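You operate a simulated robot arm through the tools that you are given. There is no shell and no other tool. Be economical: measure what you need, move in short steps, check, and stop when the job is done.

You run a simulated two-armed robot. Do the job below in one go: nothing can be reset, and whatever is moved stays where it is left.

JOB
Kit the blue tray with the Type 20 bearing, sleeve and seal block.
Fine: then carry it in both hands to the teal table.

The check looks at the end state, three seconds after you hand in, the way a careful person would. Anything else that was tipped, shoved, dropped, spilled or broken makes it a failure. Lids that push on must go on centred and level and be pressed home; caps that screw on are set level and turned clockwise until they are tight.

ROBOT AND FRAMES
Two 7-joint arms with two-finger parallel grippers on one trunk, on a base that drives. Base frame: it is fixed to the floor where the robot stands at the start and does not move with it; the origin is under the middle of the robot, x ahead of it, y to its left, z up. Readings come in mm, degrees, newtons and seconds.
The left shoulder is at the start at [70, 133, 1226], the right one opposite. With the tool pointing down near the work surface each hand reaches from about 100 to 640 mm from the robot's upright axis, wherever it stands, measured 20 degrees to its own side. Places, roughly: blue tray [500, -400, 900]; teal table [700, -2000, 800]. Payload 1.57 kg a hand.
The tool frame of a hand sits at the grasp point between the pads (the TCP): z along the fingers, y along the line on which they close. The tips reach 30 mm beyond it. The gripper opens to 80 mm. The fingers are 17 mm wide and 12 mm thick; the gripper's body (40 by 82 mm) begins 80 mm behind the TCP.
Orientation is told as [roll, pitch, yaw] about the base's x, y, z axes, in that order, counted from this pose: with the fingers straight down and closing along the base's y, the tool's x points along the base's -x, its y along +y and its z along -z.

CONTROLS
- The arms move only by the tool move_arm. It takes "left_moves", "right_moves" or both (then of equal length, played together; a hand with none holds still); each is a list of rows, each a list of 3 entries, a list of its own where there are three numbers: the gripper command, from -1 (fully open) to 1 (shut), values between in proportion, then the shift along the tool's x, y, z in units of 200 mm (1.0 is 200 mm), then the turn, a rotation vector about the tool's x, y, z in units of 180 degrees (1.0 is 180 degrees). In form: [[grip, [tx, ty, tz], [ax, ay, az]], ...]. A call has 1 to 10 rows; each row is the pose to reach, as a shift and turn from the pose commanded when the call began, along the tool's axes at that moment. A call with a number of a shift or a turn outside -1 to 1 is refused whole. Rows are played at 5 a second. More than 50 mm and 8.6 degrees between two rows, or a gripper value outside its range, and nothing of the call is played. Where a pose cannot be reached the arm comes as near as it can. A force on the tool above 80 N (or 10 N above the force at the start of the call, whichever is more), or a blocked arm, ends the call early, and 0.2 s more pass. The fingers move at their own pace (about 153 mm/s each) and stop on an object; they squeeze with about 33 N. The grip force told is the motor's: it shows also when the fingers shut on nothing. Time passes only in rows, and 0.2 s behind the last, so rows that repeat a pose let the fingers close. The reply holds the time, the measured pose of the TCP, the force on the tool along the base axes, the opening and the grip force, in the units named above and with some noise, with the torque about the TCP (base axes, N m) and any sound that the robot's microphone picked up.
- Cameras (640 x 400 px; columns grow to the right, rows downward): "scene" is now at [124.4, -50.9, 1456.7]; the picture's right is [-0.59, -0.81, 0.00], its down [-0.46, 0.33, -0.82] and it looks along [0.67, -0.48, -0.57] (base axes); focal length 289 px, centre (320, 200). "left" rides on the left gripper at [72, 7, -122] in its tool frame; the picture's right is [-0.09, 1.00, 0.00], its down [-0.84, -0.08, -0.54] and it looks along [-0.54, -0.05, 0.84] (tool axes); focal length 238 px, centre (320, 200). "right" rides on the right gripper at [72, -7, -122] in its tool frame; the picture's right is [0.09, 1.00, 0.00], its down [-0.84, 0.08, -0.54] and it looks along [-0.54, 0.05, 0.84] (tool axes); focal length 238 px, centre (320, 200). There is no depth. A picture from a camera that has moved, and an enlarged one, comes with that camera's place and axes in the base frame and with its lens.
- snapshot(camera): a new picture of that camera. It takes no simulated time.
- move_column(by): slides the trunk up (or, below 0, down) by that many mm; the arms and the scene camera ride with it, the base frame stays. It gives what a move gives, with no picture.
- roll_base(legs): drives the robot by 1 to 6 legs, each [ahead, left, turn to the left] in mm, mm and degrees, along the robot's own axes; the way and the turn of a leg run together, so that a leg with both is an arc; at most 1500 mm and 180 degrees a leg. The arms and the cameras ride along, it lands a little off, and it stops where it bumps. It gives what a move gives.
- turn_head(pan, tilt): turns the head with the scene camera to pan (to the left, within 86 degrees either way) and tilt (down, from -29 to 69), counted from straight ahead of the robot. It gives what a move gives.
- inspect(camera, box): a new picture of the part [left, top, right, bottom] of that camera's present view, enlarged. It takes no simulated time.
- sign_off(): hands the job in; it is judged then, once.

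Go step by step. Nothing tells you exact positions but the pictures and the camera data: compare them with the known pose of the tool, close in by small moves and look again before you grip or let go. The budget is 120 turns and 92 pictures, counting those below and the enlarged ones. Unless the task says otherwise, let go and move clear before handing in, and close with one line.

The tools are called after "Emit:" as a command line: name --argument value ..., lists and objects as JSON in quotes. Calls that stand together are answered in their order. move_arm: Moves the arms, as the interface text tells. Its arguments: {"type":"object","properties":{"left_moves":{"type":"array"},"right_moves":{"type":"array"}},"required":[]} The other tools are called the same way: move_column (by) slides the trunk up or down; roll_base (legs) drives the base; turn_head (pan, tilt) turns the head that bears the scene camera; snapshot (camera) takes a picture; inspect (camera, box) takes an enlarged picture of a part of a camera's view; sign_off () hands the job in.

At the start:

```text
t: 0.0
left_ee_pos: [428.0, -43.7, 1144.4]
left_ee_rot: [0.0, 0.0, 0.0]
left_ft_force: [-0.2, 0.5, -0.3]
left_moment: [0.0, 0.0, 0.0]
left_finger_gap: 80.0
left_grip_force: 0.0
right_ee_pos: [337.4, -421.2, 1197.0]
right_ee_rot: [0.0, 0.0, 0.0]
right_ft_force: [0.0, 0.3, 0.3]
right_moment: [0.03, -0.01, 0.01]
right_finger_gap: 80.0
right_grip_force: 0.0
trunk travel left (down, up): [-800.0, 140.0]
robot x, y, heading: [0.7, -3.2, -0.0]
head pan, tilt: [-35.9, 34.6]
```

scene: 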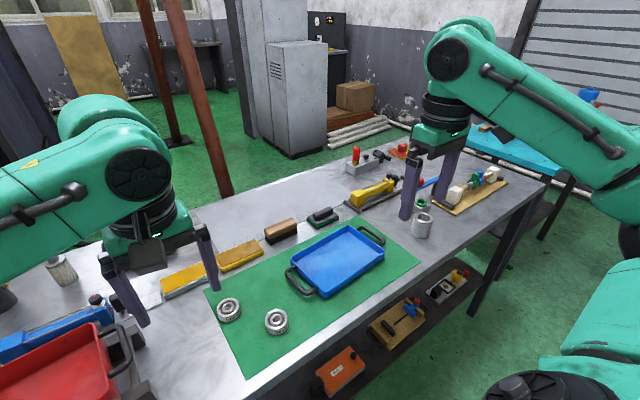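
right: 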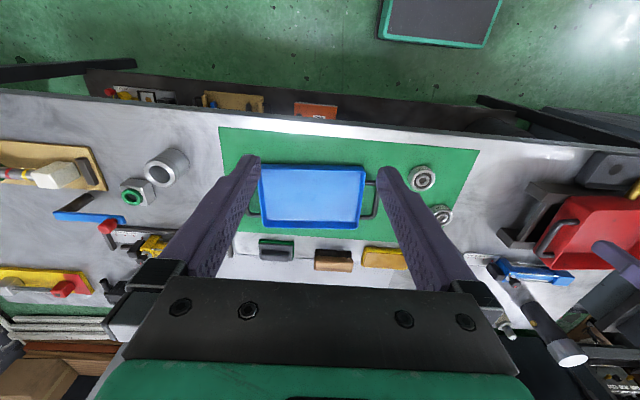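
left: 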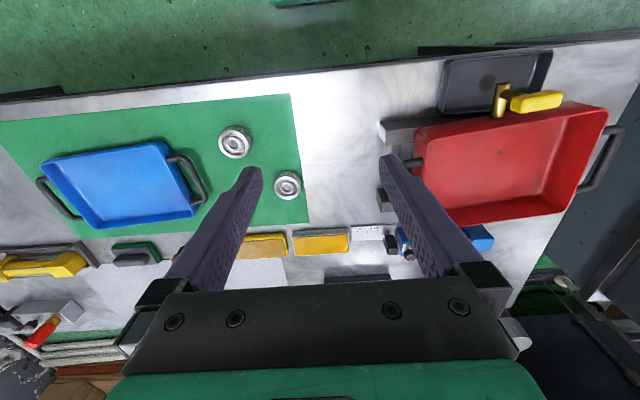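

I see the blue tray on a green mat with two bearings left of it, and a sleeve-like cylinder and a green-seal item beyond it to the right. I'll zoom in to identify the parts and any labels.

Emit:
inspect --camera "scene" --box '[200, 270, 320, 345]'

Emit:
inspect --camera "right" --box '[100, 130, 220, 205]'

Emit:
inspect --camera "left" --box '[190, 110, 330, 200]'

Emit:
inspect --camera "scene" --box '[220, 190, 380, 290]'

```text
5.33 times, centred on (260, 308) of scene
camera zoom: at [124.4, -50.9, 1456.7], right [-0.59, -0.81, 0.0], down [-0.46, 0.33, -0.82], along [0.67, -0.48, -0.57], focal length 1543 px, centre (640, -373)
```

zoom: 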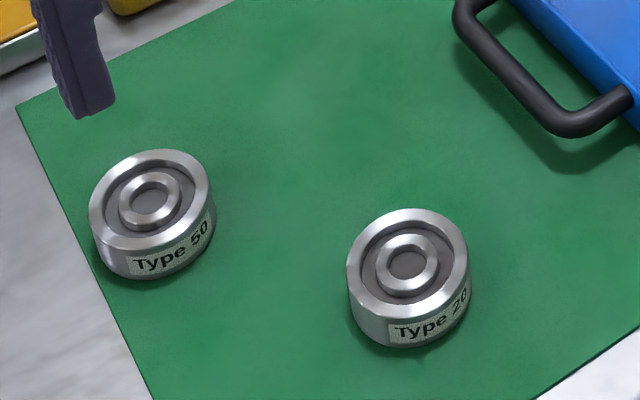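

```text
5.33 times, centred on (160, 168) of right
camera zoom: at [266.0, -426.1, 1319.5], right [-0.09, 1.0, 0.0], down [0.84, 0.08, 0.54], along [0.54, 0.05, -0.84], focal length 1271 px, centre (1173, 373)
```

zoom: 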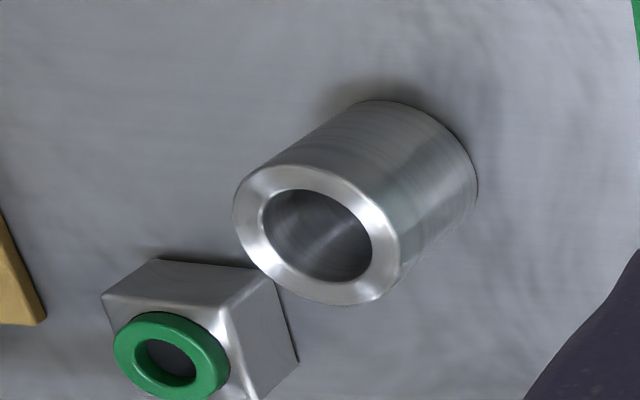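

```text
4.44 times, centred on (260, 155) of left
camera zoom: at [354.8, -38.1, 1266.2], right [0.09, 1.0, 0.0], down [0.84, -0.08, 0.54], along [0.54, -0.05, -0.84], focal length 1059 px, centre (587, 400)
```

zoom: 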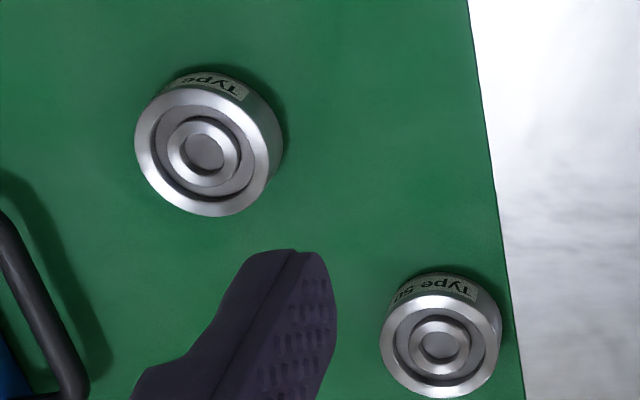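

```text
4.00 times, centred on (300, 240) of scene
camera zoom: at [124.4, -50.9, 1456.7], right [-0.59, -0.81, 0.0], down [-0.46, 0.33, -0.82], along [0.67, -0.48, -0.57], focal length 1158 px, centre (400, 40)
```

zoom: 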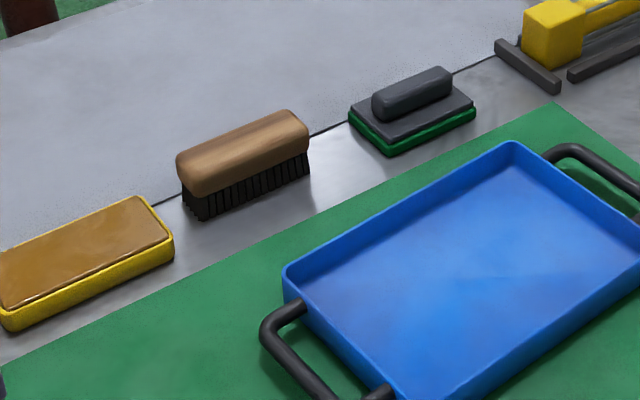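

Type 20 is the bearing nearer the front edge, at about [473, -186, 901 top]. The sleeve, at about [482, -690], and the green-ringed seal block are out of reach from here, so I'll look right first, then drive that way.

Emit:
turn_head --pan -75 --tilt 20

Emit:
snapshot --camera "scene"

```text
t: 1.1
left_ee_pos: [427.0, -44.1, 1143.5]
left_ee_rot: [0.0, 0.1, 0.1]
left_ft_force: [-0.1, -0.1, 0.8]
left_moment: [0.01, 0.01, -0.01]
left_finger_gap: 79.9
left_grip_force: 0.0
right_ee_pos: [338.9, -421.3, 1197.6]
right_ee_rot: [0.0, 0.0, 0.1]
right_ft_force: [0.6, -0.4, 1.0]
right_moment: [0.02, -0.02, 0.03]
right_finger_gap: 80.1
right_grip_force: 0.0
trunk travel left (down, up): [-800.0, 140.0]
robot x, y, heading: [3.2, -1.5, 0.1]
head pan, tilt: [-75.0, 20.0]
```

```text
84 pictures are left
camera scene: at [77.1, -88.9, 1479.9], right [-0.97, -0.26, 0.0], down [-0.09, 0.33, -0.94], along [0.24, -0.91, -0.34], focal length 289 px, centre (320, 200)
```

scene: 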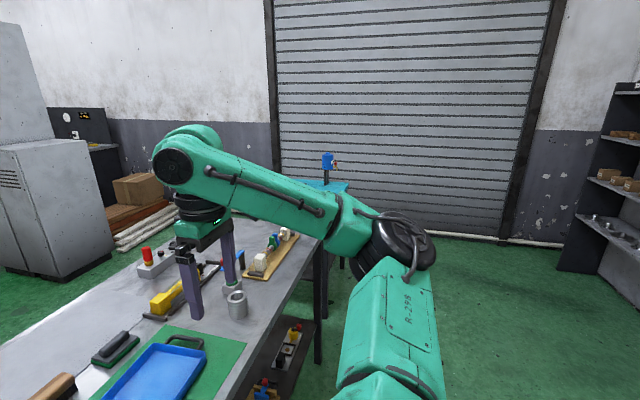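

The floor to the right is clear and the teal table lies past the end of the bench. I'll drive 400 mm right.

Emit:
roll_base --legs '[[0, -400, 0]]'

Emit:
turn_head --pan 0 --tilt 45

Emit:
snapshot --camera "scene"

Emit:
snapshot --camera "left"

Emit:
snapshot --camera "right"

```text
t: 3.6
left_ee_pos: [428.3, -447.3, 1144.1]
left_ee_rot: [-0.1, 0.0, 0.4]
left_ft_force: [-0.3, 0.0, 0.8]
left_moment: [-0.01, 0.0, -0.01]
left_finger_gap: 79.9
left_grip_force: 0.1
right_ee_pos: [339.9, -824.2, 1197.4]
right_ee_rot: [-0.1, 0.0, 0.2]
right_ft_force: [0.6, 0.8, -0.2]
right_moment: [-0.04, 0.0, 0.03]
right_finger_gap: 79.8
right_grip_force: 0.0
trunk travel left (down, up): [-800.0, 140.0]
robot x, y, heading: [1.9, -403.8, 0.3]
head pan, tilt: [-75.0, 20.0]
```

```text
t: 5.0
left_ee_pos: [427.8, -448.0, 1144.7]
left_ee_rot: [0.0, 0.0, 0.4]
left_ft_force: [-0.5, -0.2, -0.2]
left_moment: [0.03, 0.01, -0.01]
left_finger_gap: 80.0
left_grip_force: 0.0
right_ee_pos: [339.2, -826.3, 1196.6]
right_ee_rot: [0.0, 0.0, 0.3]
right_ft_force: [0.0, 0.2, -0.1]
right_moment: [-0.03, -0.01, 0.01]
right_finger_gap: 80.0
right_grip_force: 0.0
trunk travel left (down, up): [-800.0, 140.0]
robot x, y, heading: [0.5, -407.6, 0.1]
head pan, tilt: [0.0, 45.0]
```

```text
83 pictures are left
camera scene: at [135.1, -404.9, 1441.3], right [0.0, -1.0, 0.0], down [-0.71, 0.0, -0.71], along [0.71, 0.0, -0.71], focal length 289 px, centre (320, 200)
```

scene: 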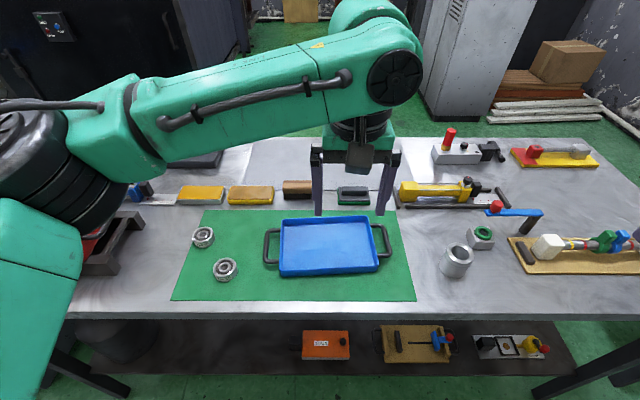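

```text
82 pictures are left
camera left: at [355.9, -442.8, 1266.2], right [0.09, 1.0, 0.0], down [0.84, -0.07, 0.54], along [0.54, -0.05, -0.84], focal length 238 px, centre (320, 200)
```

left: 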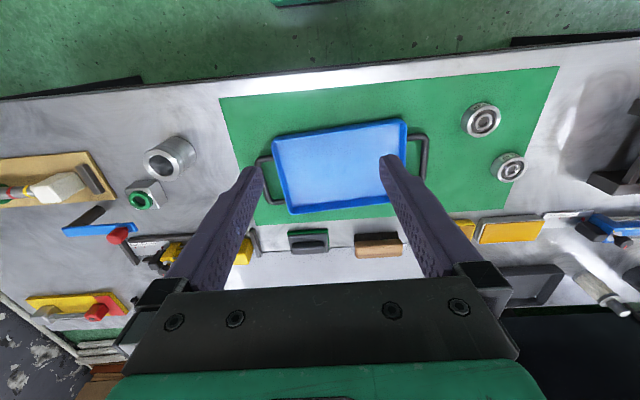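

```text
81 pictures are left
camera right: at [268.9, -831.2, 1319.5], right [-0.1, 1.0, 0.0], down [0.84, 0.08, 0.54], along [0.54, 0.05, -0.84], focal length 238 px, centre (320, 200)
```

right: 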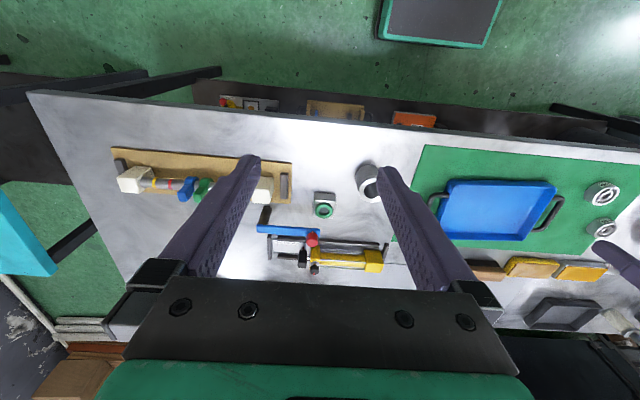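

Positions so far: bearing about [474, -200, 901 top], sleeve about [480, -694, 937 top], seal block about [546, -772, 928 top]. I'll bring the left hand over the bearing and the right hand over the sleeve.

Emit:
move_arm --left_moves '[[-1, [-0.038, 0.166, 0.067], [0, 0, 0]], [-1, [-0.077, 0.333, 0.133], [0, 0, 0]], [-1, [-0.115, 0.5, 0.2], [0, 0, 0]], [-1, [-0.153, 0.667, 0.267], [0, 0, 0]], [-1, [-0.192, 0.833, 0.333], [0, 0, 0]], [-1, [-0.23, 1.0, 0.4], [0, 0, 0]]]' --right_moves '[[-1, [-0.117, 0.11, 0.114], [0, 0, 0]], [-1, [-0.235, 0.22, 0.228], [0, 0, 0]], [-1, [-0.352, 0.33, 0.342], [0, 0, 0]], [-1, [-0.47, 0.44, 0.457], [0, 0, 0]], [-1, [-0.587, 0.55, 0.571], [0, 0, 0]], [-1, [-0.705, 0.66, 0.685], [0, 0, 0]]]'

Emit:
snapshot --camera "left"

Emit:
snapshot --camera "right"

Emit:
snapshot --camera "scene"

```text
t: 6.4
left_ee_pos: [474.2, -246.1, 1065.0]
left_ee_rot: [-0.1, 0.1, 0.2]
left_ft_force: [0.5, 0.0, 0.8]
left_moment: [-0.02, 0.0, 0.0]
left_finger_gap: 80.1
left_grip_force: 0.1
right_ee_pos: [484.3, -689.0, 1059.7]
right_ee_rot: [0.0, 0.0, 0.4]
right_ft_force: [0.5, 0.4, 0.2]
right_moment: [-0.05, 0.05, 0.02]
right_finger_gap: 79.9
right_grip_force: 0.1
trunk travel left (down, up): [-800.0, 140.0]
robot x, y, heading: [-0.7, -406.0, 0.4]
head pan, tilt: [0.0, 45.0]
```

```text
80 pictures are left
camera left: at [401.8, -240.1, 1186.3], right [0.09, 1.0, 0.0], down [0.84, -0.07, 0.54], along [0.54, -0.05, -0.84], focal length 238 px, centre (320, 200)
```

left: 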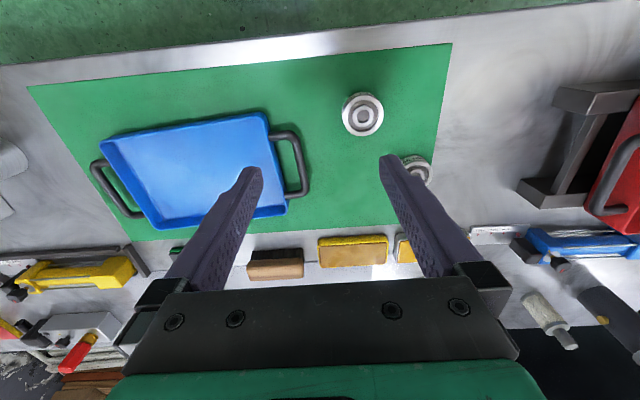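

```text
79 pictures are left
camera right: at [412.7, -694.1, 1182.8], right [-0.1, 1.0, 0.0], down [0.84, 0.08, 0.54], along [0.54, 0.05, -0.84], focal length 238 px, centre (320, 200)
```

right: 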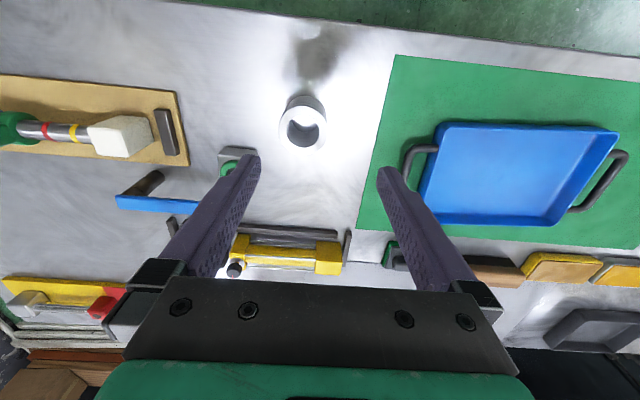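

```text
78 pictures are left
camera scene: at [137.4, -402.1, 1441.0], right [0.0, -1.0, 0.0], down [-0.71, 0.0, -0.71], along [0.71, 0.0, -0.71], focal length 289 px, centre (320, 200)
```

scene: 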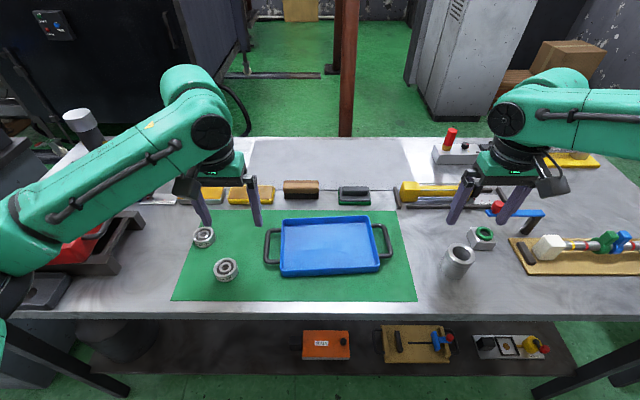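

I refine the bearing to [470, -199] and lower both hands to just above their targets for a closer check.

Emit:
move_arm --left_moves '[[-1, [0.005, 0.06, 0.15], [0, 0, 0]], [-1, [0.01, 0.12, 0.3], [0, 0, 0]], [-1, [0.015, 0.18, 0.45], [0, 0, 0]], [-1, [0.02, 0.235, 0.6], [0, 0, 0]], [-1, [0.02, 0.235, 0.6], [0, 0, 0]]]' --right_moves '[[-1, [0, -0.01, 0.1], [0, 0, 0]], [-1, [0, -0.02, 0.2], [0, 0, 0]], [-1, [0, -0.03, 0.3], [0, 0, 0]], [-1, [0, -0.03, 0.3], [0, 0, 0]], [-1, [0, -0.03, 0.3], [0, 0, 0]]]'

Emit:
inspect --camera "left" --box '[200, 20, 440, 170]'

Emit:
inspect --camera "right" --box '[200, 20, 440, 170]'

Emit:
inspect --camera "scene" --box '[170, 190, 490, 290]'

```text
t: 7.6
left_ee_pos: [468.6, -199.7, 944.6]
left_ee_rot: [0.1, 0.0, 0.2]
left_ft_force: [-0.3, -0.2, 0.8]
left_moment: [0.0, -0.01, 0.0]
left_finger_gap: 80.2
left_grip_force: 0.0
right_ee_pos: [481.3, -697.4, 1000.2]
right_ee_rot: [-0.1, 0.1, 0.3]
right_ft_force: [0.2, -0.3, 0.1]
right_moment: [0.0, 0.0, 0.02]
right_finger_gap: 79.6
right_grip_force: 0.1
trunk travel left (down, up): [-800.0, 140.0]
robot x, y, heading: [2.0, -406.0, 0.4]
head pan, tilt: [0.0, 45.0]
```

```text
2.67 times, centred on (320, 95) of left
camera zoom: at [396.3, -194.7, 1065.1], right [0.09, 1.0, 0.0], down [0.84, -0.07, 0.54], along [0.54, -0.05, -0.84], focal length 636 px, centre (320, 480)
```

zoom: 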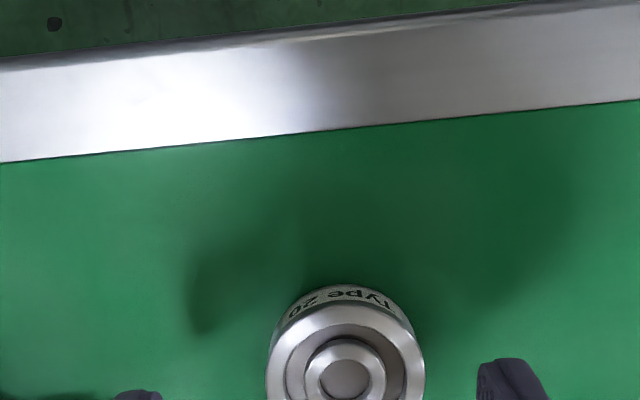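

```text
2.67 times, centred on (320, 95) of right
camera zoom: at [409.8, -703.4, 1122.8], right [-0.1, 1.0, 0.0], down [0.84, 0.08, 0.54], along [0.54, 0.05, -0.84], focal length 636 px, centre (320, 480)
```

zoom: 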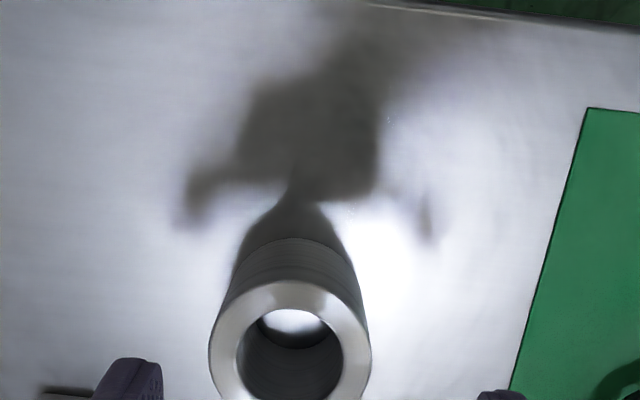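

```text
2.00 times, centred on (330, 240) of scene
camera zoom: at [135.2, -404.5, 1441.2], right [0.0, -1.0, 0.0], down [-0.71, 0.0, -0.71], along [0.71, 0.0, -0.71], focal length 579 px, centre (300, 120)
```

zoom: 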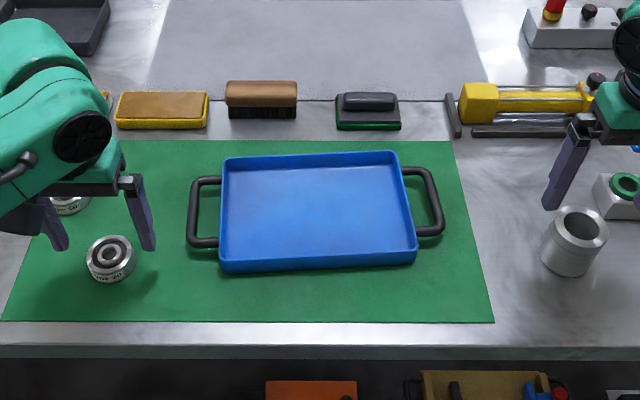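

Both are nearly centred: the bearing is 5 mm to +y and the sleeve about 8 mm to -y. I'll correct, lower and grip both.

Emit:
move_arm --left_moves '[[-1, [0, 0.025, 0], [0, 0, 0]], [-1, [0, 0.025, 0.07], [0, 0, 0]], [-1, [0, 0.025, 0.14], [0, 0, 0]], [-1, [0, 0.025, 0.145], [0, 0, 0]], [1, [0, 0.025, 0.145], [0, 0, 0]], [1, [0, 0.025, 0.145], [0, 0, 0]], [1, [0, 0.025, 0.145], [0, 0, 0]]]' --right_moves '[[-1, [0, -0.04, 0], [0, 0, 0]], [-1, [0, -0.04, 0.13], [0, 0, 0]], [-1, [0, -0.04, 0.26], [0, 0, 0]], [-1, [0, -0.04, 0.39], [0, 0, 0]], [1, [0, -0.04, 0.39], [0, 0, 0]], [1, [0, -0.04, 0.39], [0, 0, 0]], [1, [0, -0.04, 0.39], [0, 0, 0]]]'

Emit:
snapshot --camera "scene"

```text
t: 9.2
left_ee_pos: [468.6, -196.7, 916.0]
left_ee_rot: [0.0, 0.0, 0.3]
left_ft_force: [0.0, 0.6, -0.6]
left_moment: [-0.01, 0.02, -0.02]
left_finger_gap: 0.0
left_grip_force: 21.6
right_ee_pos: [480.9, -705.4, 922.4]
right_ee_rot: [0.1, -0.1, 0.4]
right_ft_force: [1.2, -1.6, 0.3]
right_moment: [-0.08, 0.06, -0.01]
right_finger_gap: 53.6
right_grip_force: 33.1
trunk travel left (down, up): [-800.0, 140.0]
robot x, y, heading: [-2.7, -408.6, 0.5]
head pan, tilt: [0.0, 45.0]
```

```text
74 pictures are left
camera scene: at [135.3, -404.8, 1441.2], right [0.0, -1.0, 0.0], down [-0.71, 0.0, -0.71], along [0.71, 0.0, -0.71], focal length 289 px, centre (320, 200)
```

scene: 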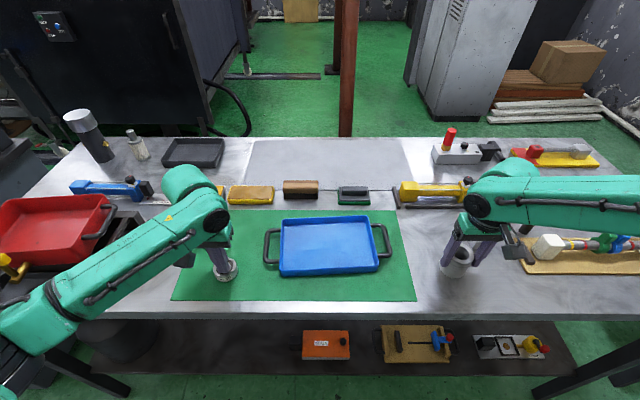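

The right hand holds the sleeve (gap 53.6 mm), but the left hand shut on nothing. I'll look at where the bearing is.

Emit:
snapshot --camera "left"

Emit:
inspect --camera "scene" --box '[180, 220, 276, 280]'

```text
73 pictures are left
camera left: at [395.7, -191.3, 1037.2], right [0.09, 1.0, 0.0], down [0.84, -0.07, 0.54], along [0.54, -0.05, -0.84], focal length 238 px, centre (320, 200)
```

left: 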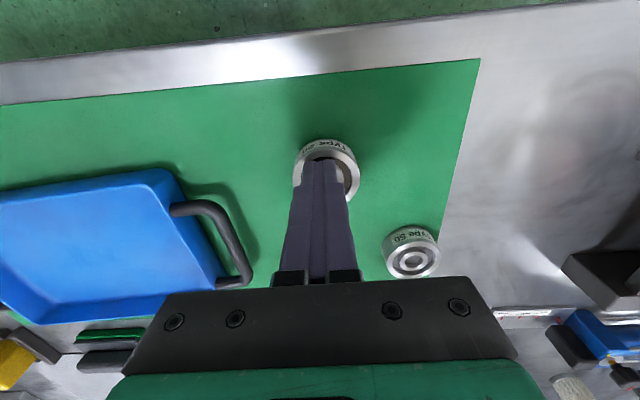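

```text
6.67 times, centred on (228, 250) of scene
camera zoom: at [135.3, -404.8, 1441.2], right [0.0, -1.0, 0.0], down [-0.71, 0.0, -0.71], along [0.71, 0.0, -0.71], focal length 1929 px, centre (933, -133)
```

zoom: 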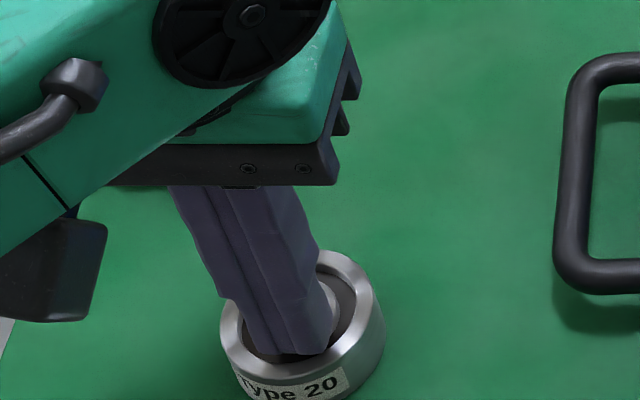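

The closed fingers sit just above the bearing, so its top is lower than I thought (about 880). I'll rise, open, shift 6 mm forward and 2 mm left, and go lower; the right hand stays still.

Emit:
move_arm --left_moves '[[1, [0, 0, -0.1], [0, 0, 0]], [-1, [-0.03, 0.01, -0.1], [0, 0, 0]], [-1, [-0.03, 0.01, -0.1], [0, 0, 0]], [-1, [-0.03, 0.01, 0], [0, 0, 0]], [-1, [-0.03, 0.01, 0.05], [0, 0, 0]], [-1, [-0.03, 0.01, 0.09], [0, 0, 0]], [-1, [-0.03, 0.01, 0.09], [0, 0, 0]]]'

Emit:
snapshot --camera "left"

Emit:
inspect --camera "scene" --box '[180, 220, 276, 280]'

```text
t: 10.8
left_ee_pos: [475.6, -193.6, 896.0]
left_ee_rot: [0.1, 0.0, 0.3]
left_ft_force: [0.4, -0.1, -0.6]
left_moment: [0.0, -0.01, 0.01]
left_finger_gap: 80.2
left_grip_force: 0.0
right_ee_pos: [481.5, -706.3, 921.6]
right_ee_rot: [0.0, 0.0, 0.3]
right_ft_force: [0.0, -0.9, 0.2]
right_moment: [0.02, 0.04, -0.03]
right_finger_gap: 53.4
right_grip_force: 33.0
trunk travel left (down, up): [-800.0, 140.0]
robot x, y, heading: [1.9, -408.1, 0.1]
head pan, tilt: [0.0, 45.0]
```

```text
71 pictures are left
camera left: at [402.8, -188.3, 1018.6], right [0.09, 1.0, 0.0], down [0.84, -0.07, 0.54], along [0.54, -0.05, -0.84], focal length 238 px, centre (320, 200)
```

left: 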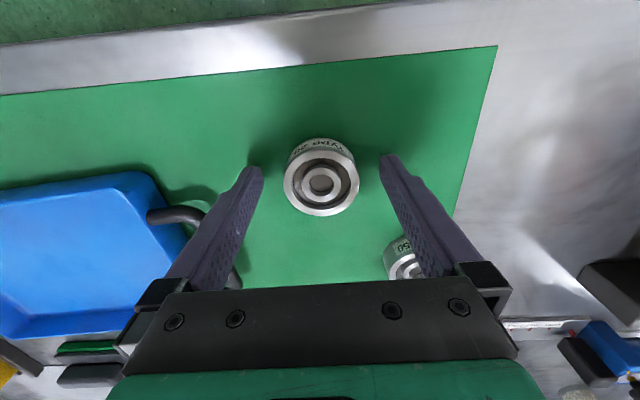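

```text
6.67 times, centred on (228, 250) of scene
camera zoom: at [135.4, -404.7, 1441.2], right [0.0, -1.0, 0.0], down [-0.71, 0.0, -0.71], along [0.71, 0.0, -0.71], focal length 1929 px, centre (933, -133)
```

zoom: 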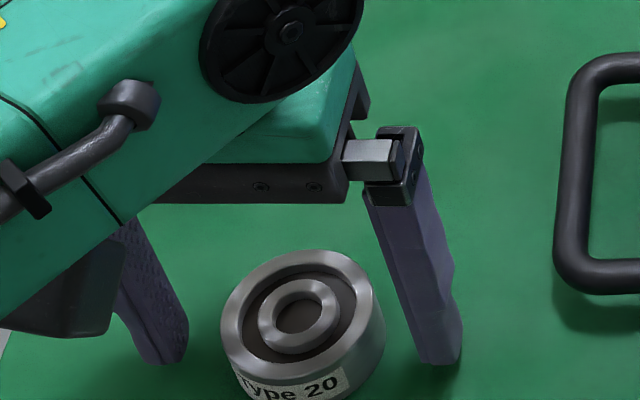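

The fingers now straddle the bearing with its centre about 4 mm ahead of them. I'll nudge forward, lower a bit more and close.

Emit:
move_arm --left_moves '[[-1, [-0.02, -0.005, 0], [0, 0, 0]], [-1, [-0.02, -0.005, 0.02], [0, 0, 0]], [-1, [-0.02, -0.005, 0.03], [0, 0, 0]], [1, [-0.02, -0.005, 0.03], [0, 0, 0]], [1, [-0.02, -0.005, 0.03], [0, 0, 0]], [1, [-0.02, -0.005, 0.03], [0, 0, 0]]]'

Emit:
inspect --camera "scene" --box '[180, 220, 276, 280]'

Emit:
inspect --camera "scene" --box '[412, 220, 508, 280]'

Emit:
inspect --camera "scene" --box '[250, 200, 410, 300]'

```text
t: 12.2
left_ee_pos: [478.7, -195.7, 892.7]
left_ee_rot: [0.0, -0.1, 0.4]
left_ft_force: [2.9, -0.2, 7.9]
left_moment: [0.0, -0.08, 0.01]
left_finger_gap: 48.8
left_grip_force: 32.7
right_ee_pos: [480.9, -706.3, 921.2]
right_ee_rot: [0.0, 0.0, 0.3]
right_ft_force: [-0.3, -0.1, -0.1]
right_moment: [-0.01, 0.01, 0.0]
right_finger_gap: 53.7
right_grip_force: 32.4
trunk travel left (down, up): [-800.0, 140.0]
robot x, y, heading: [0.4, -407.3, 0.3]
head pan, tilt: [0.0, 45.0]
```

```text
6.67 times, centred on (228, 250) of scene
camera zoom: at [134.8, -405.1, 1441.3], right [0.0, -1.0, 0.0], down [-0.71, 0.0, -0.71], along [0.71, 0.0, -0.71], focal length 1929 px, centre (933, -133)
```

zoom: 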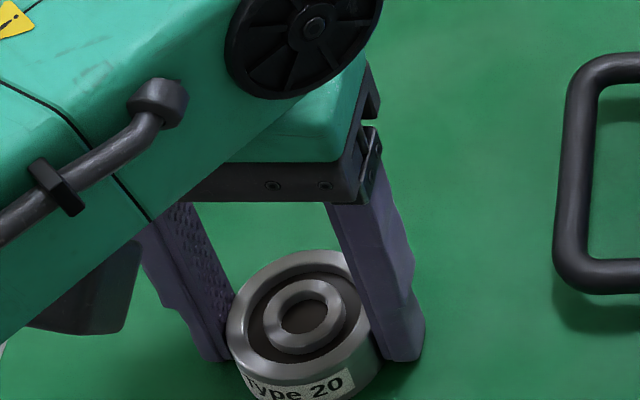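

```text
6.67 times, centred on (460, 250) of scene
camera zoom: at [134.8, -405.1, 1441.3], right [0.0, -1.0, 0.0], down [-0.71, 0.0, -0.71], along [0.71, 0.0, -0.71], focal length 1929 px, centre (-613, -133)
```

zoom: 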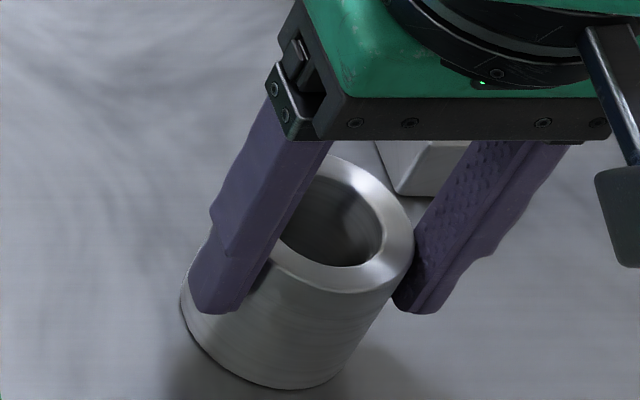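

```text
4.00 times, centred on (330, 250) of scene
camera zoom: at [134.8, -405.1, 1441.3], right [0.0, -1.0, 0.0], down [-0.71, 0.0, -0.71], along [0.71, 0.0, -0.71], focal length 1158 px, centre (280, 0)
```

zoom: 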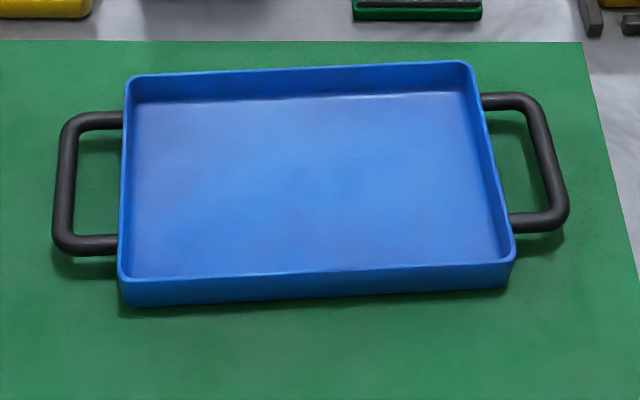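

The bearing is gripped (gap 48.8 mm), with the mat at z≈862. The tray is centred at about [551, -423], turned about 4°, rim about 895. I'll lift the bearing and carry it over the tray's rear-left area at [575, -369], and lift the sleeve as well.

Emit:
move_arm --left_moves '[[1, [0, 0, -0.2], [0, 0, 0]], [1, [0, 0, -0.4], [0, 0, 0]], [1, [-0.1, -0.173, -0.4], [0, 0, 0]], [1, [-0.2, -0.346, -0.4], [0, 0, 0]], [1, [-0.3, -0.519, -0.4], [0, 0, 0]], [1, [-0.4, -0.692, -0.4], [0, 0, 0]], [1, [-0.482, -0.866, -0.4], [0, 0, 0]], [1, [-0.482, -0.866, -0.4], [0, 0, 0]]]' --right_moves '[[1, [0, 0, -0.2], [0, 0, 0]], [1, [0, 0, -0.4], [0, 0, 0]], [1, [0, 0, -0.4], [0, 0, 0]], [1, [0, 0, -0.4], [0, 0, 0]], [1, [0, 0, -0.4], [0, 0, 0]], [1, [0, 0, -0.4], [0, 0, 0]], [1, [0, 0, -0.4], [0, 0, 0]], [1, [0, 0, -0.4], [0, 0, 0]]]'

Emit:
snapshot --camera "left"

Emit:
inspect --camera "scene" --box '[230, 150, 550, 350]'

```text
t: 14.0
left_ee_pos: [578.5, -366.3, 969.4]
left_ee_rot: [0.0, 0.0, 0.3]
left_ft_force: [-0.3, 0.4, -1.9]
left_moment: [-0.02, 0.01, 0.02]
left_finger_gap: 48.7
left_grip_force: 33.0
right_ee_pos: [482.0, -705.5, 1002.7]
right_ee_rot: [0.0, 0.1, 0.3]
right_ft_force: [0.7, -0.1, -2.2]
right_moment: [-0.03, 0.02, 0.0]
right_finger_gap: 53.3
right_grip_force: 32.6
trunk travel left (down, up): [-800.0, 140.0]
robot x, y, heading: [-0.3, -405.1, 0.3]
head pan, tilt: [0.0, 45.0]
```

```text
66 pictures are left
camera left: at [504.8, -361.5, 1091.8], right [0.09, 1.0, 0.0], down [0.84, -0.07, 0.54], along [0.54, -0.05, -0.84], focal length 238 px, centre (320, 200)
```

left: 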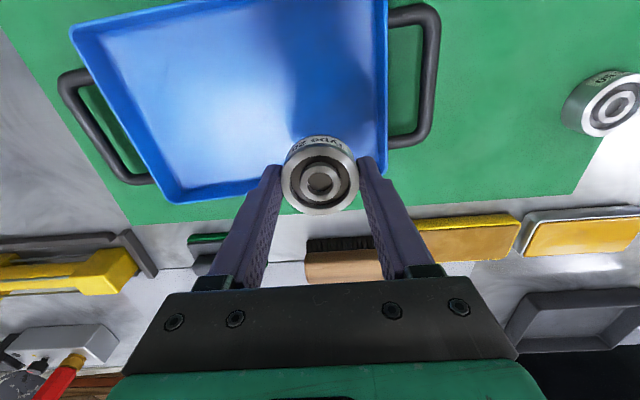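

```text
2.00 times, centred on (390, 250) of scene
camera zoom: at [135.3, -403.6, 1441.2], right [0.0, -1.0, 0.0], down [-0.71, 0.0, -0.71], along [0.71, 0.0, -0.71], focal length 579 px, centre (180, 100)
```

zoom: 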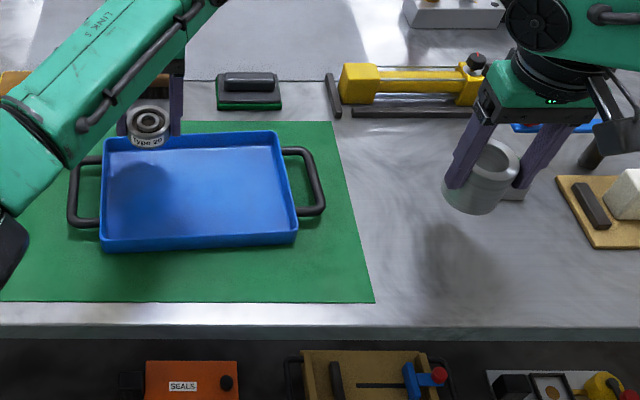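

The bearing is a little too near the rear wall, so I'll come back 14 mm and lower to just above the floor before checking again.

Emit:
move_arm --left_moves '[[1, [0.07, 0, 0], [0, 0, 0]], [1, [0.07, 0, 0.1], [0, 0, 0]], [1, [0.07, 0, 0.2], [0, 0, 0]], [1, [0.07, 0, 0.3], [0, 0, 0]], [1, [0.07, 0, 0.3], [0, 0, 0]]]'

Emit:
snapshot --camera "left"

Emit:
inspect --camera "scene" --box '[250, 200, 410, 300]'

```text
t: 15.2
left_ee_pos: [560.8, -366.1, 910.4]
left_ee_rot: [0.0, 0.0, 0.3]
left_ft_force: [-0.5, 0.3, -1.2]
left_moment: [-0.01, 0.02, 0.04]
left_finger_gap: 48.4
left_grip_force: 32.2
right_ee_pos: [482.6, -706.7, 1002.7]
right_ee_rot: [0.2, 0.0, 0.3]
right_ft_force: [0.0, 0.3, -2.3]
right_moment: [-0.06, 0.04, -0.02]
right_finger_gap: 53.5
right_grip_force: 32.6
trunk travel left (down, up): [-800.0, 140.0]
robot x, y, heading: [3.4, -408.6, 0.5]
head pan, tilt: [0.0, 45.0]
```

```text
64 pictures are left
camera left: at [488.8, -361.9, 1033.1], right [0.09, 1.0, 0.0], down [0.84, -0.07, 0.54], along [0.54, -0.05, -0.84], focal length 238 px, centre (320, 200)
```

left: 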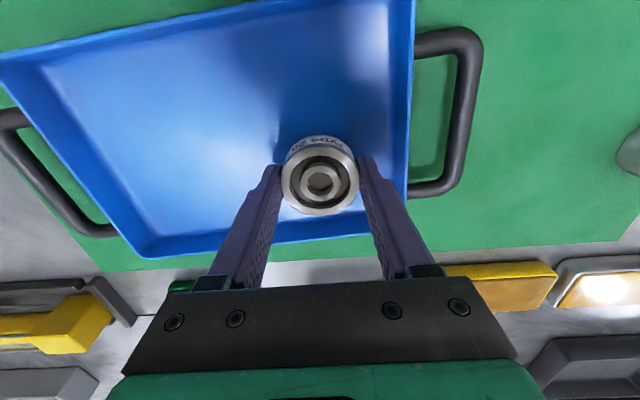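

```text
4.00 times, centred on (330, 250) of scene
camera zoom: at [135.9, -404.7, 1441.2], right [0.0, -1.0, 0.0], down [-0.71, 0.0, -0.71], along [0.71, 0.0, -0.71], focal length 1158 px, centre (280, 0)
```

zoom: 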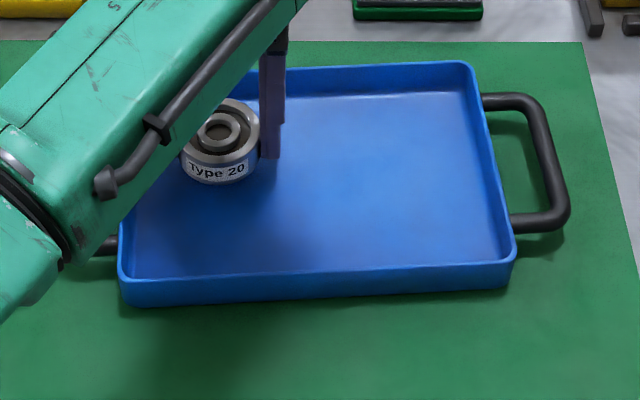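

The bearing is clear of the walls. I'll set it down gently.

Emit:
move_arm --left_moves '[[1, [0, 0, 0.03], [0, 0, 0]], [1, [0, 0, 0.05], [0, 0, 0]], [1, [0, 0, 0.06], [0, 0, 0]], [1, [0, 0, 0.067], [0, 0, 0]], [1, [0, 0, 0.067], [0, 0, 0]]]'

```text
t: 16.4
left_ee_pos: [562.7, -367.8, 897.2]
left_ee_rot: [-0.1, 0.0, 0.4]
left_ft_force: [0.5, -1.0, -0.6]
left_moment: [0.0, 0.04, 0.0]
left_finger_gap: 48.6
left_grip_force: 33.0
right_ee_pos: [482.0, -707.6, 1001.7]
right_ee_rot: [0.0, 0.0, 0.2]
right_ft_force: [0.3, -0.4, -2.3]
right_moment: [0.0, 0.01, -0.01]
right_finger_gap: 53.6
right_grip_force: 32.6
trunk travel left (down, up): [-800.0, 140.0]
robot x, y, heading: [2.0, -404.9, 0.3]
head pan, tilt: [0.0, 45.0]
```

Emit:
move_arm --left_moves '[[1, [0, 0, 0.005], [0, 0, 0]], [1, [0, 0, 0.01], [0, 0, 0]], [1, [0, 0, 0.01], [0, 0, 0]]]'

```text
t: 17.2
left_ee_pos: [561.1, -368.3, 896.7]
left_ee_rot: [0.0, -0.2, 0.2]
left_ft_force: [3.1, 1.5, 11.2]
left_moment: [0.08, 0.06, 0.0]
left_finger_gap: 48.7
left_grip_force: 33.3
right_ee_pos: [481.1, -706.0, 1002.9]
right_ee_rot: [0.0, 0.0, 0.3]
right_ft_force: [0.5, -1.0, -2.1]
right_moment: [0.02, 0.05, -0.02]
right_finger_gap: 53.5
right_grip_force: 32.4
trunk travel left (down, up): [-800.0, 140.0]
robot x, y, heading: [-1.6, -407.9, 0.4]
head pan, tilt: [0.0, 45.0]
```

The bearing is on the floor of the tray (z≈866). I'll release and withdraw the left hand, while the right hand starts bringing the sleeve in.

Emit:
move_arm --left_moves '[[0.5, [0, 0, 0], [0, 0, 0]], [-0.5, [0, 0, 0], [0, 0, 0]], [-0.5, [0, 0, 0], [0, 0, 0]], [-0.5, [0, 0, -0.2], [0, 0, 0]], [-0.5, [0, 0, -0.42], [0, 0, 0]], [-0.5, [0, 0, -0.65], [0, 0, 0]], [-1, [0, 0.23, -0.65], [0, 0, 0]], [-1, [0, 0.46, -0.65], [0, 0, 0]], [-1, [0, 0.7, -0.65], [0, 0, 0]], [-1, [0, 0.93, -0.65], [0, 0, 0]]]' --right_moves '[[1, [0, 0, 0], [0, 0, 0]], [1, [0, 0, 0], [0, 0, 0]], [1, [0, 0, 0], [0, 0, 0]], [1, [0, 0, 0], [0, 0, 0]], [1, [0, 0, 0], [0, 0, 0]], [1, [0, 0, 0], [0, 0, 0]], [1, [-0.04, 0.22, 0], [0, 0, 0]], [1, [-0.08, 0.44, 0], [0, 0, 0]], [1, [-0.12, 0.66, 0], [0, 0, 0]], [1, [-0.16, 0.88, 0], [0, 0, 0]]]'

```text
t: 19.4
left_ee_pos: [561.7, -179.1, 1023.6]
left_ee_rot: [-0.3, 0.1, 0.3]
left_ft_force: [0.4, 0.7, 0.6]
left_moment: [-0.02, -0.01, 0.02]
left_finger_gap: 79.8
left_grip_force: 0.0
right_ee_pos: [501.0, -534.7, 1005.0]
right_ee_rot: [-0.1, 0.1, 0.2]
right_ft_force: [-0.2, -0.8, -2.1]
right_moment: [0.01, 0.02, -0.01]
right_finger_gap: 53.7
right_grip_force: 32.9
right hand out of reach, approached as far as the arm can: row 10
trunk travel left (down, up): [-800.0, 140.0]
robot x, y, heading: [2.2, -407.9, 0.4]
head pan, tilt: [0.0, 45.0]
```

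The bearing is released. The right arm reported its limit at the last row, so I'll check the view and try continuing at the same height in smaller steps.

Emit:
move_arm --right_moves '[[1, [-0.03, 0.1, 0.1], [0, 0, 0]], [1, [-0.06, 0.2, 0.1], [0, 0, 0]], [1, [-0.08, 0.3, 0.1], [0, 0, 0]], [1, [-0.08, 0.4, 0.1], [0, 0, 0]]]'

Emit:
snapshot --camera "scene"

```text
t: 20.4
left_ee_pos: [561.0, -180.8, 1025.2]
left_ee_rot: [0.0, -0.2, 0.3]
left_ft_force: [-0.2, -0.6, 0.4]
left_moment: [0.02, 0.0, -0.01]
left_finger_gap: 79.9
left_grip_force: 0.1
right_ee_pos: [474.3, -509.1, 1006.1]
right_ee_rot: [0.0, -0.1, 0.2]
right_ft_force: [0.5, 1.0, -2.3]
right_moment: [-0.03, 0.05, 0.0]
right_finger_gap: 53.1
right_grip_force: 33.2
right hand out of reach, approached as far as the arm can: row 1, 2, 3, 4
trunk travel left (down, up): [-800.0, 140.0]
robot x, y, heading: [0.7, -405.8, 0.1]
head pan, tilt: [0.0, 45.0]
```

```text
62 pictures are left
camera scene: at [135.3, -404.2, 1441.2], right [0.0, -1.0, 0.0], down [-0.71, 0.0, -0.71], along [0.71, 0.0, -0.71], focal length 289 px, centre (320, 200)
```

scene: 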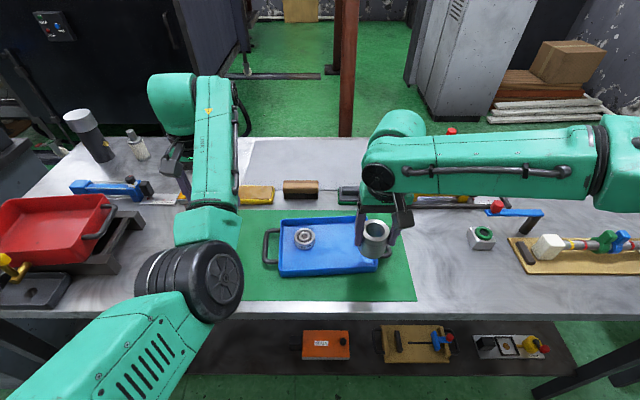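

The right arm is limited cross-body, so I'll raise the left hand and shift the base 200 mm left to put the tray on the right arm's side.

Emit:
move_arm --left_moves '[[-1, [0.1, 0, -0.2], [0, 0, 0]], [-1, [0.2, 0, -0.4], [0, 0, 0]]]' --right_moves '[[1, [0, -0.1, 0], [0, 0, 0]], [1, [0, -0.2, 0], [0, 0, 0]]]'

Emit:
roll_base --legs '[[0, 200, 0]]'

```text
t: 21.0
left_ee_pos: [546.4, -170.2, 1104.8]
left_ee_rot: [0.0, 0.0, 0.1]
left_ft_force: [-0.4, 0.9, 0.3]
left_moment: [-0.01, -0.03, 0.01]
left_finger_gap: 80.0
left_grip_force: 0.0
left hand out of reach, approached as far as the arm can: row 1, 2
right_ee_pos: [473.8, -552.2, 1005.4]
right_ee_rot: [0.2, 0.0, 0.4]
right_ft_force: [-0.4, -0.4, -1.9]
right_moment: [0.03, 0.02, -0.01]
right_finger_gap: 53.2
right_grip_force: 32.9
trunk travel left (down, up): [-800.0, 140.0]
robot x, y, heading: [4.1, -405.7, 0.4]
head pan, tilt: [0.0, 45.0]
```

```text
t: 22.6
left_ee_pos: [545.3, 32.9, 1104.3]
left_ee_rot: [0.1, 0.0, 0.3]
left_ft_force: [0.5, 0.4, -0.1]
left_moment: [0.0, -0.04, -0.02]
left_finger_gap: 80.2
left_grip_force: 0.1
right_ee_pos: [474.3, -351.5, 1004.9]
right_ee_rot: [0.0, 0.0, 0.4]
right_ft_force: [-1.1, 0.4, -2.2]
right_moment: [0.03, 0.01, 0.0]
right_finger_gap: 53.6
right_grip_force: 33.0
trunk travel left (down, up): [-800.0, 140.0]
robot x, y, heading: [-0.9, -204.8, 0.4]
head pan, tilt: [0.0, 45.0]
```

Emit:
move_arm --right_moves '[[1, [-0.107, -0.185, 0], [0, 0, 0]], [1, [-0.215, -0.37, 0], [0, 0, 0]], [1, [-0.215, -0.37, 0], [0, 0, 0]]]'

Emit:
snapshot --camera "right"

Emit:
snapshot --camera "scene"

```text
t: 23.4
left_ee_pos: [544.3, 36.6, 1103.5]
left_ee_rot: [-0.1, 0.0, 0.3]
left_ft_force: [-0.2, 0.8, 0.4]
left_moment: [0.0, 0.02, -0.02]
left_finger_gap: 80.0
left_grip_force: 0.1
right_ee_pos: [517.2, -419.9, 1007.2]
right_ee_rot: [-0.1, 0.0, 0.4]
right_ft_force: [0.2, 1.1, -2.7]
right_moment: [0.0, 0.02, 0.03]
right_finger_gap: 53.2
right_grip_force: 33.0
trunk travel left (down, up): [-800.0, 140.0]
robot x, y, heading: [3.3, -202.6, 0.1]
head pan, tilt: [0.0, 45.0]
```

```text
61 pictures are left
camera right: at [445.3, -426.6, 1129.2], right [-0.1, 1.0, 0.0], down [0.84, 0.08, 0.54], along [0.54, 0.05, -0.84], focal length 238 px, centre (320, 200)
```

right: 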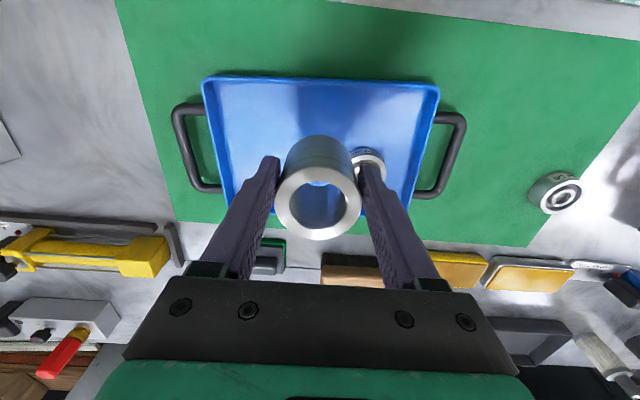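

```text
60 pictures are left
camera scene: at [134.0, -199.4, 1441.3], right [0.01, -1.0, 0.0], down [-0.71, -0.01, -0.71], along [0.71, 0.0, -0.71], focal length 289 px, centre (320, 200)
```

scene: 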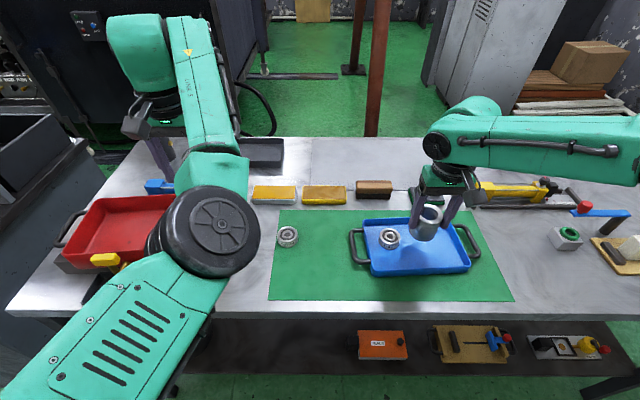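

The sleeve is over the front-middle of the tray. I'll shift slightly and lower it in stages.

Emit:
move_arm --right_moves '[[1, [0.02, -0.02, 0.1], [0, 0, 0]], [1, [0.02, -0.02, 0.22], [0, 0, 0]], [1, [0.02, -0.02, 0.33], [0, 0, 0]], [1, [0.02, -0.02, 0.36], [0, 0, 0]], [1, [0.02, -0.02, 0.375], [0, 0, 0]], [1, [0.02, -0.02, 0.385], [0, 0, 0]], [1, [0.02, -0.02, 0.385], [0, 0, 0]]]'

Emit:
inspect --camera "scene" --box '[340, 190, 500, 290]'

```text
t: 25.1
left_ee_pos: [544.7, 36.2, 1104.9]
left_ee_rot: [0.0, 0.0, 0.3]
left_ft_force: [-0.2, 0.5, 0.6]
left_moment: [0.01, 0.02, -0.02]
left_finger_gap: 80.1
left_grip_force: 0.1
right_ee_pos: [513.3, -426.3, 929.2]
right_ee_rot: [0.0, -0.2, 0.3]
right_ft_force: [1.6, -1.3, 0.8]
right_moment: [-0.04, 0.0, -0.02]
right_finger_gap: 53.1
right_grip_force: 32.8
trunk travel left (down, up): [-800.0, 140.0]
robot x, y, heading: [4.3, -201.6, 0.2]
head pan, tilt: [0.0, 45.0]
```

```text
4.00 times, centred on (420, 240) of scene
camera zoom: at [134.0, -201.1, 1441.3], right [0.01, -1.0, 0.0], down [-0.71, 0.0, -0.71], along [0.71, 0.0, -0.71], focal length 1158 px, centre (-80, 40)
```

zoom: 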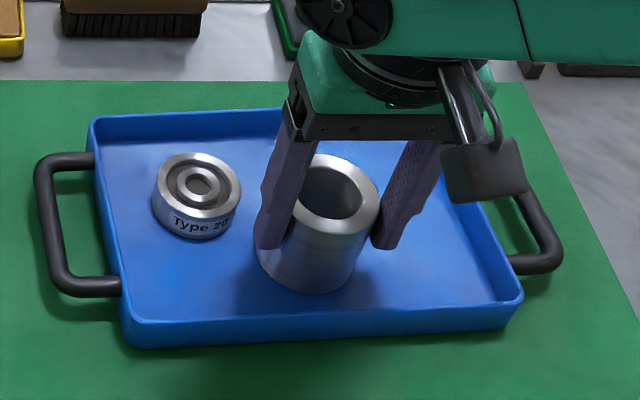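

It's touching down. A final 1 mm, then release and rise.

Emit:
move_arm --right_moves '[[1, [0, 0, 0.006], [0, 0, 0]], [0.0, [0, 0, 0.006], [0, 0, 0]], [-0.6, [0, 0, 0.006], [0, 0, 0]], [-0.6, [0, 0, 0], [0, 0, 0]], [-0.6, [0, 0, -0.2], [0, 0, 0]], [-0.6, [0, 0, -0.4], [0, 0, 0]], [-0.6, [0, 0, -0.6], [0, 0, 0]], [-1, [0, 0, -0.75], [0, 0, 0]]]'

Emit:
roll_base --legs '[[0, -200, 0]]'

Emit:
snapshot --camera "scene"

Emit:
snapshot --camera "right"

```text
t: 26.9
left_ee_pos: [545.0, 35.2, 1103.7]
left_ee_rot: [0.0, -0.2, 0.3]
left_ft_force: [-0.3, 0.5, 0.6]
left_moment: [-0.01, 0.0, 0.02]
left_finger_gap: 79.7
left_grip_force: 0.0
right_ee_pos: [511.9, -424.4, 1081.0]
right_ee_rot: [0.0, 0.1, 0.4]
right_ft_force: [-0.9, -0.8, 0.1]
right_moment: [0.0, 0.0, 0.0]
right_finger_gap: 80.1
right_grip_force: 0.0
trunk travel left (down, up): [-800.0, 140.0]
robot x, y, heading: [1.0, -203.6, 0.3]
head pan, tilt: [0.0, 45.0]
```

```text
t: 28.4
left_ee_pos: [546.2, -158.3, 1103.8]
left_ee_rot: [-0.1, 0.0, 0.4]
left_ft_force: [0.2, 0.3, 0.1]
left_moment: [-0.03, -0.03, 0.03]
left_finger_gap: 80.0
left_grip_force: 0.0
right_ee_pos: [513.5, -618.1, 1080.3]
right_ee_rot: [-0.1, 0.1, 0.5]
right_ft_force: [-0.3, -1.1, -0.1]
right_moment: [-0.05, 0.01, -0.01]
right_finger_gap: 80.1
right_grip_force: 0.1
trunk travel left (down, up): [-800.0, 140.0]
robot x, y, heading: [1.5, -399.3, 0.8]
head pan, tilt: [0.0, 45.0]
```

```text
58 pictures are left
camera scene: at [135.2, -394.4, 1441.3], right [0.01, -1.0, 0.0], down [-0.71, -0.01, -0.71], along [0.71, 0.0, -0.71], focal length 289 px, centre (320, 200)
```

scene: 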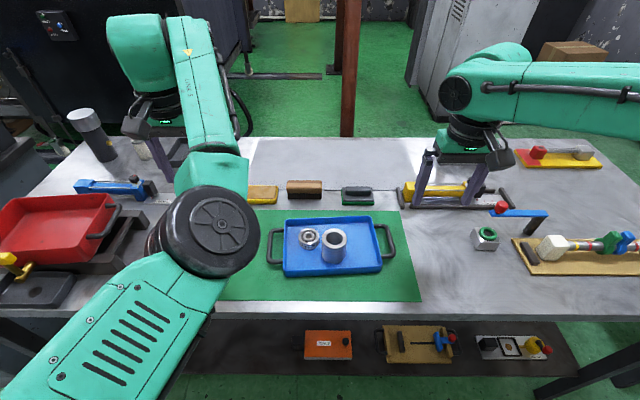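

```text
57 pictures are left
camera right: at [441.7, -624.1, 1203.0], right [-0.1, 1.0, 0.0], down [0.84, 0.08, 0.54], along [0.54, 0.05, -0.84], focal length 238 px, centre (320, 200)
```

right: 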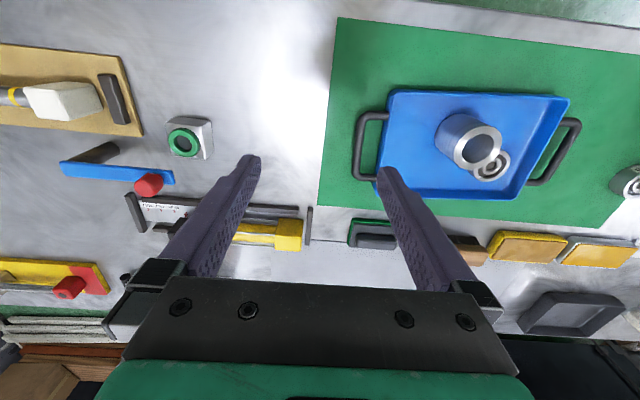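

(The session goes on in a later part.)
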